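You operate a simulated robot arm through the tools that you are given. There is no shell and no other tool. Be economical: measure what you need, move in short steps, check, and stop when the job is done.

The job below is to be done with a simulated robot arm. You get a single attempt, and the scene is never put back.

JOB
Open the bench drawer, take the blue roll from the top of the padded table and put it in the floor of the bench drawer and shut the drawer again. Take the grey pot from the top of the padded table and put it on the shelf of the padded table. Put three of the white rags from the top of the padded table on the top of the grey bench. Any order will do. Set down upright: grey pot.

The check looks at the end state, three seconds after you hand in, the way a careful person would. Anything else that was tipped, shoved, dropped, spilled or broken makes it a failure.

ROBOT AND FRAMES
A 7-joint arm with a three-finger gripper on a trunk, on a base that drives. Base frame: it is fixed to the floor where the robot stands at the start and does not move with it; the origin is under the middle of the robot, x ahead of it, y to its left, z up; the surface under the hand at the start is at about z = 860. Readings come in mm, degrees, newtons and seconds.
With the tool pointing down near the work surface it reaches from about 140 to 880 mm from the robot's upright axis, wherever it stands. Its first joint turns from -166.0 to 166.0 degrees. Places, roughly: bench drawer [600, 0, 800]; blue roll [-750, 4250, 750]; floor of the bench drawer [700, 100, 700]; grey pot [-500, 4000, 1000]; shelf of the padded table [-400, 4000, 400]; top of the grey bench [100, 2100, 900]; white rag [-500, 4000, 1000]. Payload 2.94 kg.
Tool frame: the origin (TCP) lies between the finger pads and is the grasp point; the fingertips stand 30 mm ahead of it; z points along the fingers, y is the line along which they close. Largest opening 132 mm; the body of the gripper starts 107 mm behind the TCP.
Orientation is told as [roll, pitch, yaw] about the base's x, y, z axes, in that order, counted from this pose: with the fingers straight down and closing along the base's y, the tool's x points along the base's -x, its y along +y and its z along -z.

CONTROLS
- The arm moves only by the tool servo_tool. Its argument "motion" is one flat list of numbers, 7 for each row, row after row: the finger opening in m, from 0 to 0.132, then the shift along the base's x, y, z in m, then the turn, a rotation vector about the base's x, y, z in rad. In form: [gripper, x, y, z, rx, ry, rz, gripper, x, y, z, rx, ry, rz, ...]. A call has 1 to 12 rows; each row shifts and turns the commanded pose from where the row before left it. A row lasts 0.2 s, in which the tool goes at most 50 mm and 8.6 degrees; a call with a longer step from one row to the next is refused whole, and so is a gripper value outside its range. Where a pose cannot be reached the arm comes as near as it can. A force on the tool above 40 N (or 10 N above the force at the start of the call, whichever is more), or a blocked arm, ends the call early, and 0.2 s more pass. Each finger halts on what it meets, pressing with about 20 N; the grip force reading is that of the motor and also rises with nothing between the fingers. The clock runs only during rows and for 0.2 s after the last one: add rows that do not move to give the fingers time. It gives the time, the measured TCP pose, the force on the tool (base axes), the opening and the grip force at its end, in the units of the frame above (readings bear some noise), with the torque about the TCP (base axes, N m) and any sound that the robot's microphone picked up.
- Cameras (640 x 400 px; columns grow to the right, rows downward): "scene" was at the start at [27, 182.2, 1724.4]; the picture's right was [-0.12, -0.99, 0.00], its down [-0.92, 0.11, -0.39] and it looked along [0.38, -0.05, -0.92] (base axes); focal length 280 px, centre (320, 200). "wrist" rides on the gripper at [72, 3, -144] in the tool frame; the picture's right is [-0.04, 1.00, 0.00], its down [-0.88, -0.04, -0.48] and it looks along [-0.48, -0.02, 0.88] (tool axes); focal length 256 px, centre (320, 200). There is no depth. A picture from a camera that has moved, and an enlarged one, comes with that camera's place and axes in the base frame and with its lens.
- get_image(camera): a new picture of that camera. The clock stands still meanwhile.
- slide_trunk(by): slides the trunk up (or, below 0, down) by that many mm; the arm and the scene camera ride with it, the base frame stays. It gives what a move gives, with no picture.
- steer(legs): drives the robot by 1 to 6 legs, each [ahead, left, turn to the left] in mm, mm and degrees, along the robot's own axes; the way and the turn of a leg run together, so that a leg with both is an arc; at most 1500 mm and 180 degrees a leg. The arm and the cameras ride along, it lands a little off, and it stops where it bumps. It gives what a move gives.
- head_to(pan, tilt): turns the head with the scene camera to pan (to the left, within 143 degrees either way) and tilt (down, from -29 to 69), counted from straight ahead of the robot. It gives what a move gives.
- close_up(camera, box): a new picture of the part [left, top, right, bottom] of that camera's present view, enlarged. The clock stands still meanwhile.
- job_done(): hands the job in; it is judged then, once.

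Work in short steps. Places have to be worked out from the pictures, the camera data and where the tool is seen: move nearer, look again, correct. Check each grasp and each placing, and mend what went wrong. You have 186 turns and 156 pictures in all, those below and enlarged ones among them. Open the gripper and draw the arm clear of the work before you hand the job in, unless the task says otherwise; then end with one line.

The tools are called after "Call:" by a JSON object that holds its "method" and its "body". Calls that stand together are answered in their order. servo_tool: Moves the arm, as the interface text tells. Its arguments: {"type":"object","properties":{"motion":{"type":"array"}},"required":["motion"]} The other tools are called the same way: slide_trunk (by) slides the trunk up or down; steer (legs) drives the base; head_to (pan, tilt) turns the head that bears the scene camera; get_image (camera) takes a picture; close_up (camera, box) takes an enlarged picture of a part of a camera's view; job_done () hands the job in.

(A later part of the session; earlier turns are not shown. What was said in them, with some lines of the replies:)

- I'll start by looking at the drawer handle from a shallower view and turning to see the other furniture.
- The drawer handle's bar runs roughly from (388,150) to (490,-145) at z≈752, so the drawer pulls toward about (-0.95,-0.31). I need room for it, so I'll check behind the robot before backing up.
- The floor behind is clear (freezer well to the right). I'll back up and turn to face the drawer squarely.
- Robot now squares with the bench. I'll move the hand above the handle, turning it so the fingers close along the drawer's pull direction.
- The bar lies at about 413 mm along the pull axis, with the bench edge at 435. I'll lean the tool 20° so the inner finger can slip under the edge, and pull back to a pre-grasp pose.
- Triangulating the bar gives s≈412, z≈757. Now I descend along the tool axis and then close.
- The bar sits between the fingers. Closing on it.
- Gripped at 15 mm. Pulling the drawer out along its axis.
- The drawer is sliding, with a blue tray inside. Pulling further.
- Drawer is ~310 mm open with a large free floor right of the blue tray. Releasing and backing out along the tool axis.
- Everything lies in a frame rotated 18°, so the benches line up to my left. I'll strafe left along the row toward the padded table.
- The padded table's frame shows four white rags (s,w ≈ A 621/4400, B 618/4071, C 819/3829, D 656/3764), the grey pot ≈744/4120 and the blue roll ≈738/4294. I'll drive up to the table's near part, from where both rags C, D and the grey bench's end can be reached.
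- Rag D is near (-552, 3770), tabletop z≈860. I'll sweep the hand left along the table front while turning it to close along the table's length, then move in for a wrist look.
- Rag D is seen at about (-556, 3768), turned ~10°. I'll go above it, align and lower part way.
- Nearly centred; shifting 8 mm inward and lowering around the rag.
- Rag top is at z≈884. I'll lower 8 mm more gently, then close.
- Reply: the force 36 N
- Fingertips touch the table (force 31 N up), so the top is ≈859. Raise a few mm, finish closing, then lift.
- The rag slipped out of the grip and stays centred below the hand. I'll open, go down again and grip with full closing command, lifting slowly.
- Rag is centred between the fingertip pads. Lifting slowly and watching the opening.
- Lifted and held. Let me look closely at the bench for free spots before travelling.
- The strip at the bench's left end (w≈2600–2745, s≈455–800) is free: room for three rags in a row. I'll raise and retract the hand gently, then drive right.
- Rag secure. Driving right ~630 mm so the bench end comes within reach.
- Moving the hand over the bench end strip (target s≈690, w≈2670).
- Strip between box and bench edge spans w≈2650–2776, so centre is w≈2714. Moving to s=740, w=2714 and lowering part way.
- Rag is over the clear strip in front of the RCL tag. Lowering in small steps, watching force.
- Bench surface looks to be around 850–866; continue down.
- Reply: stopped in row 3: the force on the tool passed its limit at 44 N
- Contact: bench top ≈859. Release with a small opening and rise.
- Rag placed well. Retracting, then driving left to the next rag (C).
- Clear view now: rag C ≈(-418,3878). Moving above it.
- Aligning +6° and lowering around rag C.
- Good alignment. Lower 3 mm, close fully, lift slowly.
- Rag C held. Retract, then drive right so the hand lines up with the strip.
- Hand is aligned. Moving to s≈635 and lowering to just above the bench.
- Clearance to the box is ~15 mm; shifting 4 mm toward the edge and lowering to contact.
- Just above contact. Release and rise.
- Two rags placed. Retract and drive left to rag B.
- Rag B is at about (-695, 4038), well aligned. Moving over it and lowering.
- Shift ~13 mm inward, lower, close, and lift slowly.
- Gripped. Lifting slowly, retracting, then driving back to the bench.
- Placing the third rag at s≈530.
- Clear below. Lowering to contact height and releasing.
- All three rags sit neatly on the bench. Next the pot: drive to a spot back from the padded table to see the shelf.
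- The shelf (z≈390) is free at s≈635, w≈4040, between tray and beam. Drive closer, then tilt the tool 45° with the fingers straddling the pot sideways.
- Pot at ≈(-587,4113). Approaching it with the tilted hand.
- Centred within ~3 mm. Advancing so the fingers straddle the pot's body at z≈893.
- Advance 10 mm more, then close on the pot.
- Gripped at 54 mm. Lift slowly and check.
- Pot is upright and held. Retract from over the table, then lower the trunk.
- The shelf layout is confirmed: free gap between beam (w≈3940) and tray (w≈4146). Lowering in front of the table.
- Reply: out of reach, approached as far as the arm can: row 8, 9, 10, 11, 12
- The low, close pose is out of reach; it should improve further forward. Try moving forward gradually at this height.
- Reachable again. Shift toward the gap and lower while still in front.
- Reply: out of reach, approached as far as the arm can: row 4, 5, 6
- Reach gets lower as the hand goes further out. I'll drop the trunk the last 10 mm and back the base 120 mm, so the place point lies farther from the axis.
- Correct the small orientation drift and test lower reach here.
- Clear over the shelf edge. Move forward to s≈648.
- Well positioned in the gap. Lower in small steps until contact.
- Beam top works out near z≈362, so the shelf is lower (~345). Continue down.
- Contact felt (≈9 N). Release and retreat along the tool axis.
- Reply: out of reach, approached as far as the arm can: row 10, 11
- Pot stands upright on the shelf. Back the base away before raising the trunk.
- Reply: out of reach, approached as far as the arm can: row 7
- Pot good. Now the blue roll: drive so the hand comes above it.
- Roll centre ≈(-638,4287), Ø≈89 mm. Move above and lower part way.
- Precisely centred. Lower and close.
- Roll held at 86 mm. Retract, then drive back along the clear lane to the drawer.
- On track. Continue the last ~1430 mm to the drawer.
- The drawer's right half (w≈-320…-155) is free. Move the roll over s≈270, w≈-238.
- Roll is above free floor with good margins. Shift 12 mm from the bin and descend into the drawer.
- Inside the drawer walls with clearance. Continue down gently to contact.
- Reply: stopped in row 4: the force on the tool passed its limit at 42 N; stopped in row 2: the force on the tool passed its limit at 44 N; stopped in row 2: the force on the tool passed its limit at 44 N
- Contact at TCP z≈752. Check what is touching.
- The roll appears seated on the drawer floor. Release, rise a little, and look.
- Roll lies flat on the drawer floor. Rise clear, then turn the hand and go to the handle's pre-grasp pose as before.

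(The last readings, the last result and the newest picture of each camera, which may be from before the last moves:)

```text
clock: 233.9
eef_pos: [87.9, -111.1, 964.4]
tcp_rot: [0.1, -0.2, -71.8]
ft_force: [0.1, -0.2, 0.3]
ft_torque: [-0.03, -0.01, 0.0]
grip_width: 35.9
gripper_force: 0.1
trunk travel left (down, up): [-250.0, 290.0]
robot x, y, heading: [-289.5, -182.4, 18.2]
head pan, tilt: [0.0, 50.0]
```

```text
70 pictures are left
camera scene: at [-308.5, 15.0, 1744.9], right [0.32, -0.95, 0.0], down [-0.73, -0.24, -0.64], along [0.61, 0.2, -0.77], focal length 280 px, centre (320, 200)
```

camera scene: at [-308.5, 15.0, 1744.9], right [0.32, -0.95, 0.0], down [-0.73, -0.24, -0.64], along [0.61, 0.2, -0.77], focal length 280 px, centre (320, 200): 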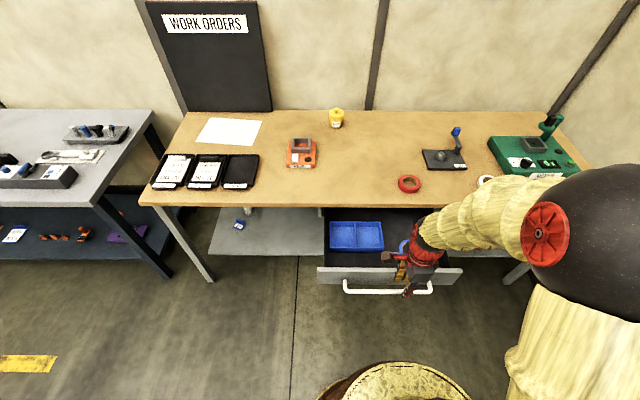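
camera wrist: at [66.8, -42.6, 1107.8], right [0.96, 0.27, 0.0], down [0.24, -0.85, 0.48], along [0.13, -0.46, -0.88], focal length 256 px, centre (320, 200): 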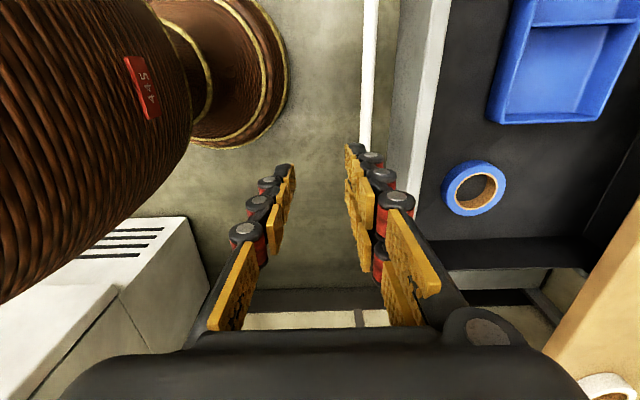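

Bar is now at s≈110. Tilt 20° and go to the pre-grasp point.

Call:
{"method": "servo_tool", "body": {"motion": [0.036, 0.003, 0.001, -0.02, 0.036, -0.1107, 0, 0.036, 0.003, 0.001, -0.02, 0.036, -0.1107, 0, 0.036, 0.003, 0.001, -0.028, 0.036, -0.1107, 0, 0.036, 0, 0, 0, 0, 0, 0]}}

Call:
{"method": "get_image", "body": {"camera": "wrist"}}

```text
clock: 234.9
eef_pos: [96.5, -107.8, 897.7]
tcp_rot: [20.3, -0.3, -71.7]
ft_force: [0.7, -0.2, -0.7]
ft_torque: [0.0, 0.05, -0.05]
grip_width: 35.8
gripper_force: 0.0
trunk travel left (down, up): [-250.0, 290.0]
robot x, y, heading: [-294.3, -178.6, 18.3]
head pan, tilt: [0.0, 50.0]
```

```text
69 pictures are left
camera wrist: at [29.2, -54.9, 1032.6], right [0.9, 0.25, 0.35], down [0.08, -0.9, 0.44], along [0.42, -0.36, -0.83], focal length 256 px, centre (320, 200)
```

wrist: 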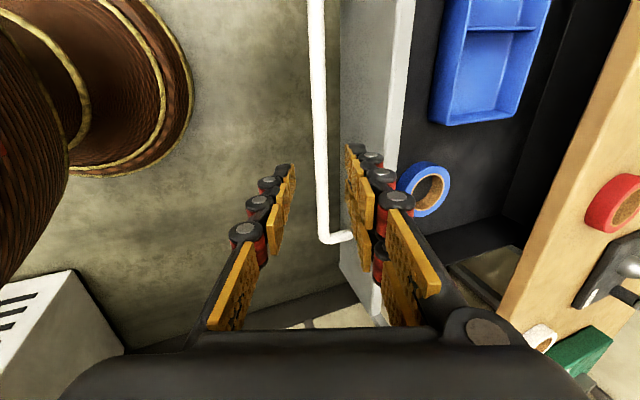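

Similar view as the first time; descend along the tool axis onto the bar.

Call:
{"method": "servo_tool", "body": {"motion": [0.036, 0.0056, 0.0018, -0.0175, 0, 0, 0, 0.036, 0.0056, 0.0018, -0.0175, 0, 0, 0, 0.036, 0.0056, 0.0018, -0.0175, 0, 0, 0, 0.036, 0.0056, 0.0018, -0.0175, 0, 0, 0, 0.036, 0.0056, 0.0018, -0.0175, 0, 0, 0, 0.036, 0.0056, 0.0018, -0.0175, 0, 0, 0, 0.036, 0.0056, 0.0018, -0.0175, 0, 0, 0, 0.036, 0.0056, 0.0018, -0.0175, 0, 0, 0]}}

Call:
{"method": "get_image", "body": {"camera": "wrist"}}

```text
clock: 236.7
eef_pos: [139.2, -94.2, 757.6]
tcp_rot: [20.2, -0.2, -71.7]
ft_force: [-0.7, 0.6, 0.7]
ft_torque: [-0.02, 0.0, 0.02]
grip_width: 35.9
gripper_force: 0.1
trunk travel left (down, up): [-250.0, 290.0]
robot x, y, heading: [-291.4, -178.8, 18.4]
head pan, tilt: [0.0, 50.0]
```

```text
68 pictures are left
camera wrist: at [73.4, -41.7, 891.9], right [0.9, 0.26, 0.35], down [0.09, -0.9, 0.44], along [0.42, -0.36, -0.83], focal length 256 px, centre (320, 200)
```

wrist: 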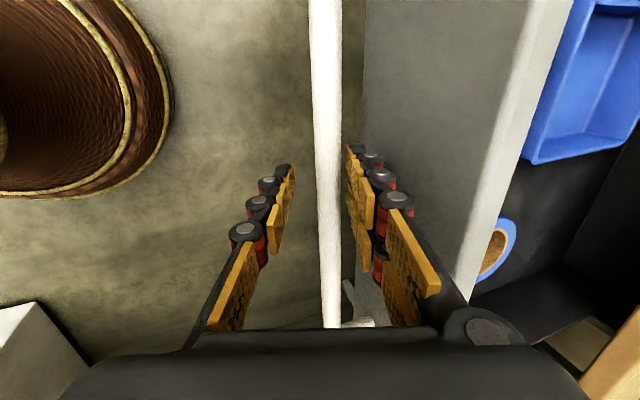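

Bar is between the fingers. Close and start pushing in.

Call:
{"method": "servo_tool", "body": {"motion": [0.0, 0.002, 0.0007, 0, 0, 0, 0, 0.0, 0, 0, 0, 0, 0, 0, 0.0, 0, 0, 0, 0, 0, 0, 0.0, 0, 0, 0, 0, 0, 0]}}

Call:
{"method": "servo_tool", "body": {"motion": [0.0, 0.0095, 0.0031, 0, 0, 0, 0, 0.0, 0.019, 0.0062, 0, 0, 0, 0, 0.0, 0.019, 0.0062, 0, 0, 0, 0, 0.0, 0.019, 0.0062, 0, 0, 0, 0, 0.0, 0.019, 0.0062, 0, 0, 0, 0, 0.0, 0.019, 0.0062, 0, 0, 0, 0, 0.0, 0.019, 0.0062, 0, 0, 0, 0, 0.0, 0.019, 0.0062, 0, 0, 0, 0, 0.0, 0.019, 0.0062, 0, 0, 0, 0, 0.0, 0.019, 0.0062, 0, 0, 0, 0]}}

Call:
{"method": "get_image", "body": {"camera": "scene"}}

```text
clock: 237.7
eef_pos: [143.2, -94.0, 757.5]
tcp_rot: [20.2, -0.3, -71.7]
ft_force: [0.8, 0.5, 7.1]
ft_torque: [0.09, -0.01, -0.49]
grip_width: 14.4
gripper_force: 39.9
trunk travel left (down, up): [-250.0, 290.0]
robot x, y, heading: [-295.7, -180.9, 18.5]
head pan, tilt: [0.0, 50.0]
```

```text
clock: 239.9
eef_pos: [324.6, -35.0, 757.0]
tcp_rot: [20.3, -0.3, -71.7]
ft_force: [6.9, -15.2, 3.5]
ft_torque: [0.01, -0.04, -0.45]
grip_width: 14.6
gripper_force: 41.0
trunk travel left (down, up): [-250.0, 290.0]
robot x, y, heading: [-293.3, -177.4, 18.5]
head pan, tilt: [0.0, 50.0]
```

```text
67 pictures are left
camera scene: at [-307.4, 13.8, 1745.0], right [0.32, -0.95, 0.0], down [-0.73, -0.24, -0.64], along [0.61, 0.2, -0.77], focal length 280 px, centre (320, 200)
```

scene: 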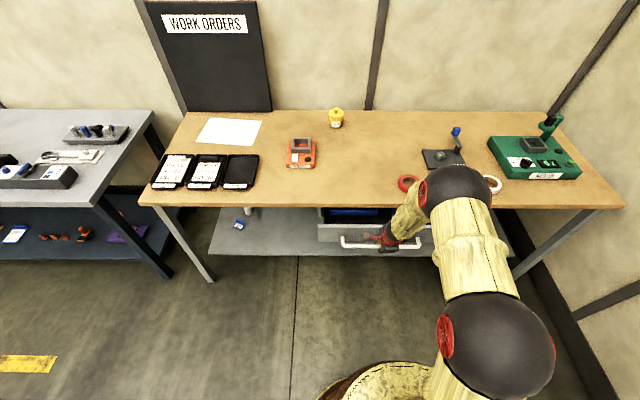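

Closing smoothly; ~112 mm remaining. Continue with a slight sideways relief.

Call:
{"method": "servo_tool", "body": {"motion": [0.0, 0.0196, 0.0043, 0, 0, 0, 0, 0.0, 0.019, 0.0062, 0, 0, 0, 0, 0.0, 0.019, 0.0062, 0, 0, 0, 0, 0.0, 0.019, 0.0062, 0, 0, 0, 0, 0.0, 0.0143, 0.0046, 0, 0, 0, 0]}}

Call:
{"method": "servo_tool", "body": {"motion": [0.0, 0.0076, 0.0025, 0, 0, 0, 0, 0.0, 0.0076, 0.0025, 0, 0, 0, 0, 0.0, 0.0038, 0.0012, 0, 0, 0, 0]}}

Call:
{"method": "get_image", "body": {"camera": "wrist"}}

Call:
{"method": "get_image", "body": {"camera": "scene"}}

```text
clock: 241.1
eef_pos: [413.9, -6.7, 756.7]
tcp_rot: [20.2, -0.1, -71.8]
ft_force: [1.6, -0.6, 10.4]
ft_torque: [0.51, 0.2, -0.59]
grip_width: 14.5
gripper_force: 40.2
trunk travel left (down, up): [-250.0, 290.0]
robot x, y, heading: [-290.6, -177.7, 18.1]
head pan, tilt: [0.0, 50.0]
```

```text
clock: 241.9
eef_pos: [432.9, -0.4, 756.3]
tcp_rot: [20.2, -0.2, -71.7]
ft_force: [-0.2, 3.1, 8.0]
ft_torque: [0.35, 0.18, -0.4]
grip_width: 14.8
gripper_force: 40.2
trunk travel left (down, up): [-250.0, 290.0]
robot x, y, heading: [-291.8, -178.2, 18.2]
head pan, tilt: [0.0, 50.0]
```

```text
66 pictures are left
camera wrist: at [366.0, 53.6, 892.2], right [0.9, 0.25, 0.35], down [0.09, -0.9, 0.44], along [0.42, -0.36, -0.83], focal length 256 px, centre (320, 200)
```

wrist: 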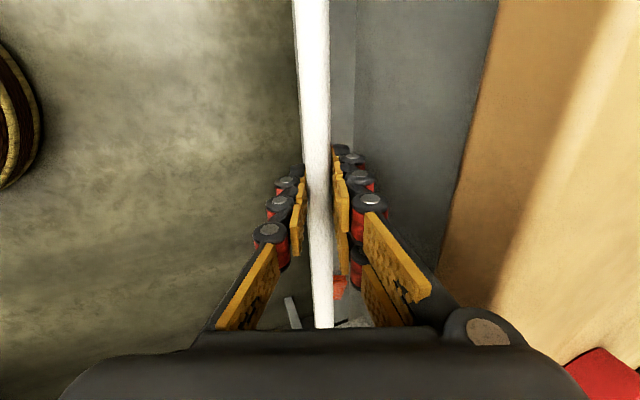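

```text
65 pictures are left
camera scene: at [-308.6, 15.1, 1744.8], right [0.32, -0.95, 0.0], down [-0.73, -0.24, -0.64], along [0.61, 0.2, -0.77], focal length 280 px, centre (320, 200)
```

scene: 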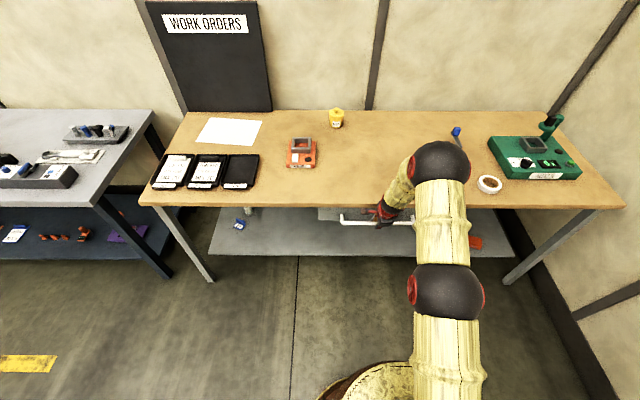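

Back at the original closed pose. Push a couple of mm more to feel the stop.

Call:
{"method": "servo_tool", "body": {"motion": [0.0, 0.0019, 0.0006, 0, 0, 0, 0, 0.0, 0.0019, 0.0006, 0, 0, 0, 0, 0.0, 0.0019, 0.0006, 0, 0, 0, 0]}}

```text
clock: 242.7
eef_pos: [434.4, 0.1, 756.7]
tcp_rot: [20.0, -0.1, -71.7]
ft_force: [-21.0, -1.7, 10.6]
ft_torque: [0.2, 0.1, -0.56]
grip_width: 15.6
gripper_force: 40.2
trunk travel left (down, up): [-250.0, 290.0]
robot x, y, heading: [-290.3, -182.3, 18.3]
head pan, tilt: [0.0, 50.0]
```

Firm stop at -21 N: drawer is shut. Release and back out along the tool axis.

Call:
{"method": "servo_tool", "body": {"motion": [0.036, -0.0028, -0.0009, 0, 0, 0, 0, 0.036, 0, 0, 0, 0, 0, 0, 0.036, 0, 0, 0, 0, 0, 0, 0.036, -0.0033, -0.0011, 0.0094, 0, 0, 0, 0.036, -0.0065, -0.0021, 0.0188, 0, 0, 0, 0.036, -0.0098, -0.0032, 0.0282, 0, 0, 0, 0.036, -0.013, -0.0042, 0.0376, 0, 0, 0, 0.036, -0.013, -0.0042, 0.0376, 0, 0, 0, 0.036, -0.02, -0.0065, 0.04, 0, 0, 0, 0.036, -0.03, -0.01, 0.04, 0, 0, 0, 0.036, -0.03, -0.01, 0.04, 0, 0, 0]}}

Call:
{"method": "get_image", "body": {"camera": "wrist"}}

Call:
{"method": "get_image", "body": {"camera": "scene"}}

```text
refused: row 10 steps farther than a row can; nothing moved
```

```text
64 pictures are left
camera wrist: at [368.1, 54.1, 891.4], right [0.91, 0.26, 0.34], down [0.09, -0.9, 0.44], along [0.42, -0.37, -0.83], focal length 256 px, centre (320, 200)
```

wrist: 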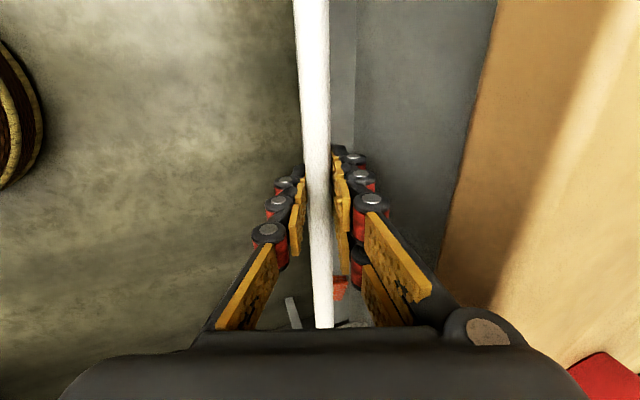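

```text
63 pictures are left
camera scene: at [-311.0, 14.6, 1744.9], right [0.32, -0.95, 0.0], down [-0.73, -0.24, -0.64], along [0.61, 0.2, -0.77], focal length 280 px, centre (320, 200)
```

scene: 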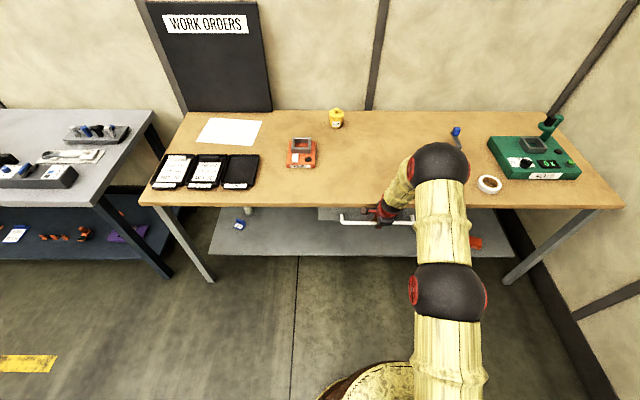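

The call was refused for a too-long row; repeat with shorter steps.

Call:
{"method": "servo_tool", "body": {"motion": [0.036, -0.001, -0.0003, 0, 0, 0, 0, 0.036, 0, 0, 0, 0, 0, 0, 0.036, 0, 0, 0, 0, 0, 0, 0.036, -0.0033, -0.0011, 0.0094, 0, 0, 0, 0.036, -0.0065, -0.0021, 0.0188, 0, 0, 0, 0.036, -0.0098, -0.0032, 0.0282, 0, 0, 0, 0.036, -0.013, -0.0042, 0.0376, 0, 0, 0, 0.036, -0.013, -0.0042, 0.0376, 0, 0, 0, 0.036, -0.02, -0.0065, 0.038, 0, 0, 0, 0.036, -0.03, -0.01, 0.03, 0, 0, 0, 0.036, -0.03, -0.01, 0.03, 0, 0, 0]}}

Call:
{"method": "get_image", "body": {"camera": "wrist"}}

Call:
{"method": "get_image", "body": {"camera": "scene"}}

```text
clock: 245.1
eef_pos: [310.2, -41.9, 988.6]
tcp_rot: [20.2, -0.2, -71.7]
ft_force: [0.4, -0.3, -0.4]
ft_torque: [-0.01, -0.02, 0.0]
grip_width: 35.9
gripper_force: 0.0
trunk travel left (down, up): [-250.0, 290.0]
robot x, y, heading: [-290.9, -181.8, 18.5]
head pan, tilt: [0.0, 50.0]
```

```text
62 pictures are left
camera wrist: at [244.1, 12.0, 1122.8], right [0.9, 0.25, 0.34], down [0.09, -0.9, 0.44], along [0.42, -0.36, -0.83], focal length 256 px, centre (320, 200)
```

wrist: 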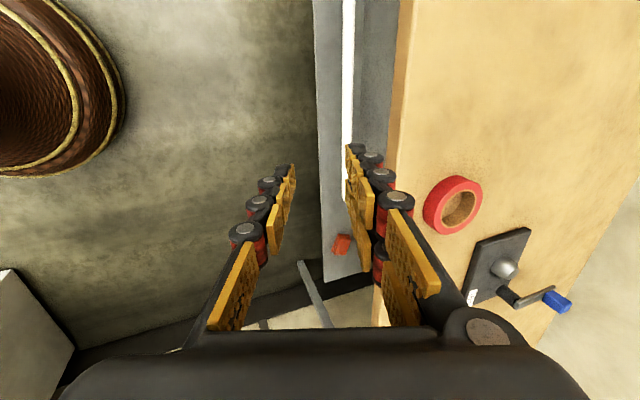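

```text
61 pictures are left
camera scene: at [-309.0, 14.8, 1744.9], right [0.32, -0.95, 0.0], down [-0.73, -0.24, -0.64], along [0.61, 0.2, -0.77], focal length 280 px, centre (320, 200)
```

scene: 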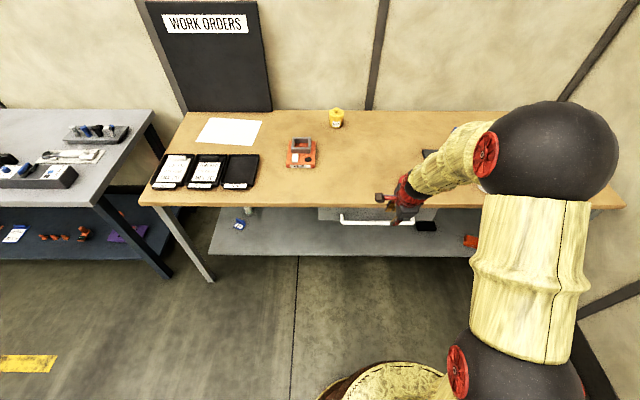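

Drawer shut, hand clear. A quick final look toward the other two stations.

Call:
{"method": "servo_tool", "body": {"motion": [0.1, -0.03, -0.01, 0.02, 0, 0, 0, 0.1, -0.03, -0.01, 0.02, 0, 0, 0, 0.1, -0.03, -0.01, 0.02, 0, 0, 0, 0.1, 0, 0, 0, 0, 0, 0, 0.1, 0, 0, 0, 0, 0, 0]}}

Call:
{"method": "head_to", "body": {"pan": 72, "tilt": 18}}

Call:
{"method": "close_up", "body": {"camera": "scene", "box": [220, 100, 540, 300]}}

```text
clock: 246.3
eef_pos: [223.2, -70.1, 1046.0]
tcp_rot: [20.1, -0.2, -71.7]
ft_force: [0.7, 1.4, 0.2]
ft_torque: [0.01, 0.03, 0.02]
grip_width: 100.2
gripper_force: 0.1
trunk travel left (down, up): [-250.0, 290.0]
robot x, y, heading: [-292.0, -177.4, 18.5]
head pan, tilt: [0.0, 50.0]
```

```text
clock: 247.7
eef_pos: [221.9, -70.2, 1047.5]
tcp_rot: [20.2, -0.2, -71.7]
ft_force: [-0.5, 0.7, -0.3]
ft_torque: [-0.02, -0.02, -0.03]
grip_width: 100.1
gripper_force: 0.2
trunk travel left (down, up): [-250.0, 290.0]
robot x, y, heading: [-293.7, -178.1, 18.4]
head pan, tilt: [72.0, 18.0]
```

```text
2.00 times, centred on (380, 200) of scene
camera zoom: at [-381.9, 84.0, 1793.7], right [1.0, 0.01, 0.0], down [0.0, -0.31, -0.95], along [-0.01, 0.95, -0.31], focal length 560 px, centre (200, 200)
```

zoom: 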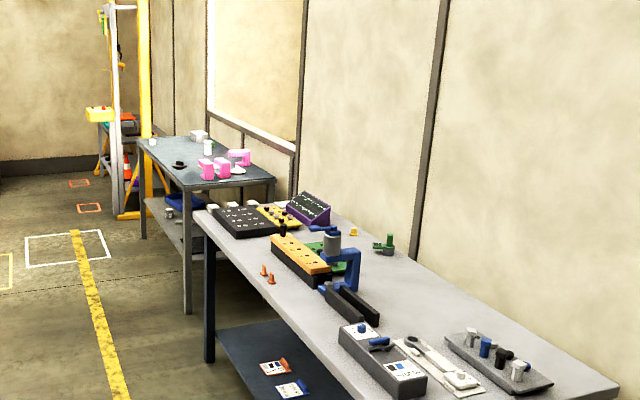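

Three rags are on the bench, the pot is on the shelf, the roll is in the shut drawer, and the arm is clear. Handing in.

Call:
{"method": "job_done", "body": {}}

```text
The job is handed in.
```

The job is handed in: the blue roll is in the shut bench drawer, the grey pot stands upright on the padded table's shelf, three white rags are on the grey bench, and the gripper is open and clear of the work.
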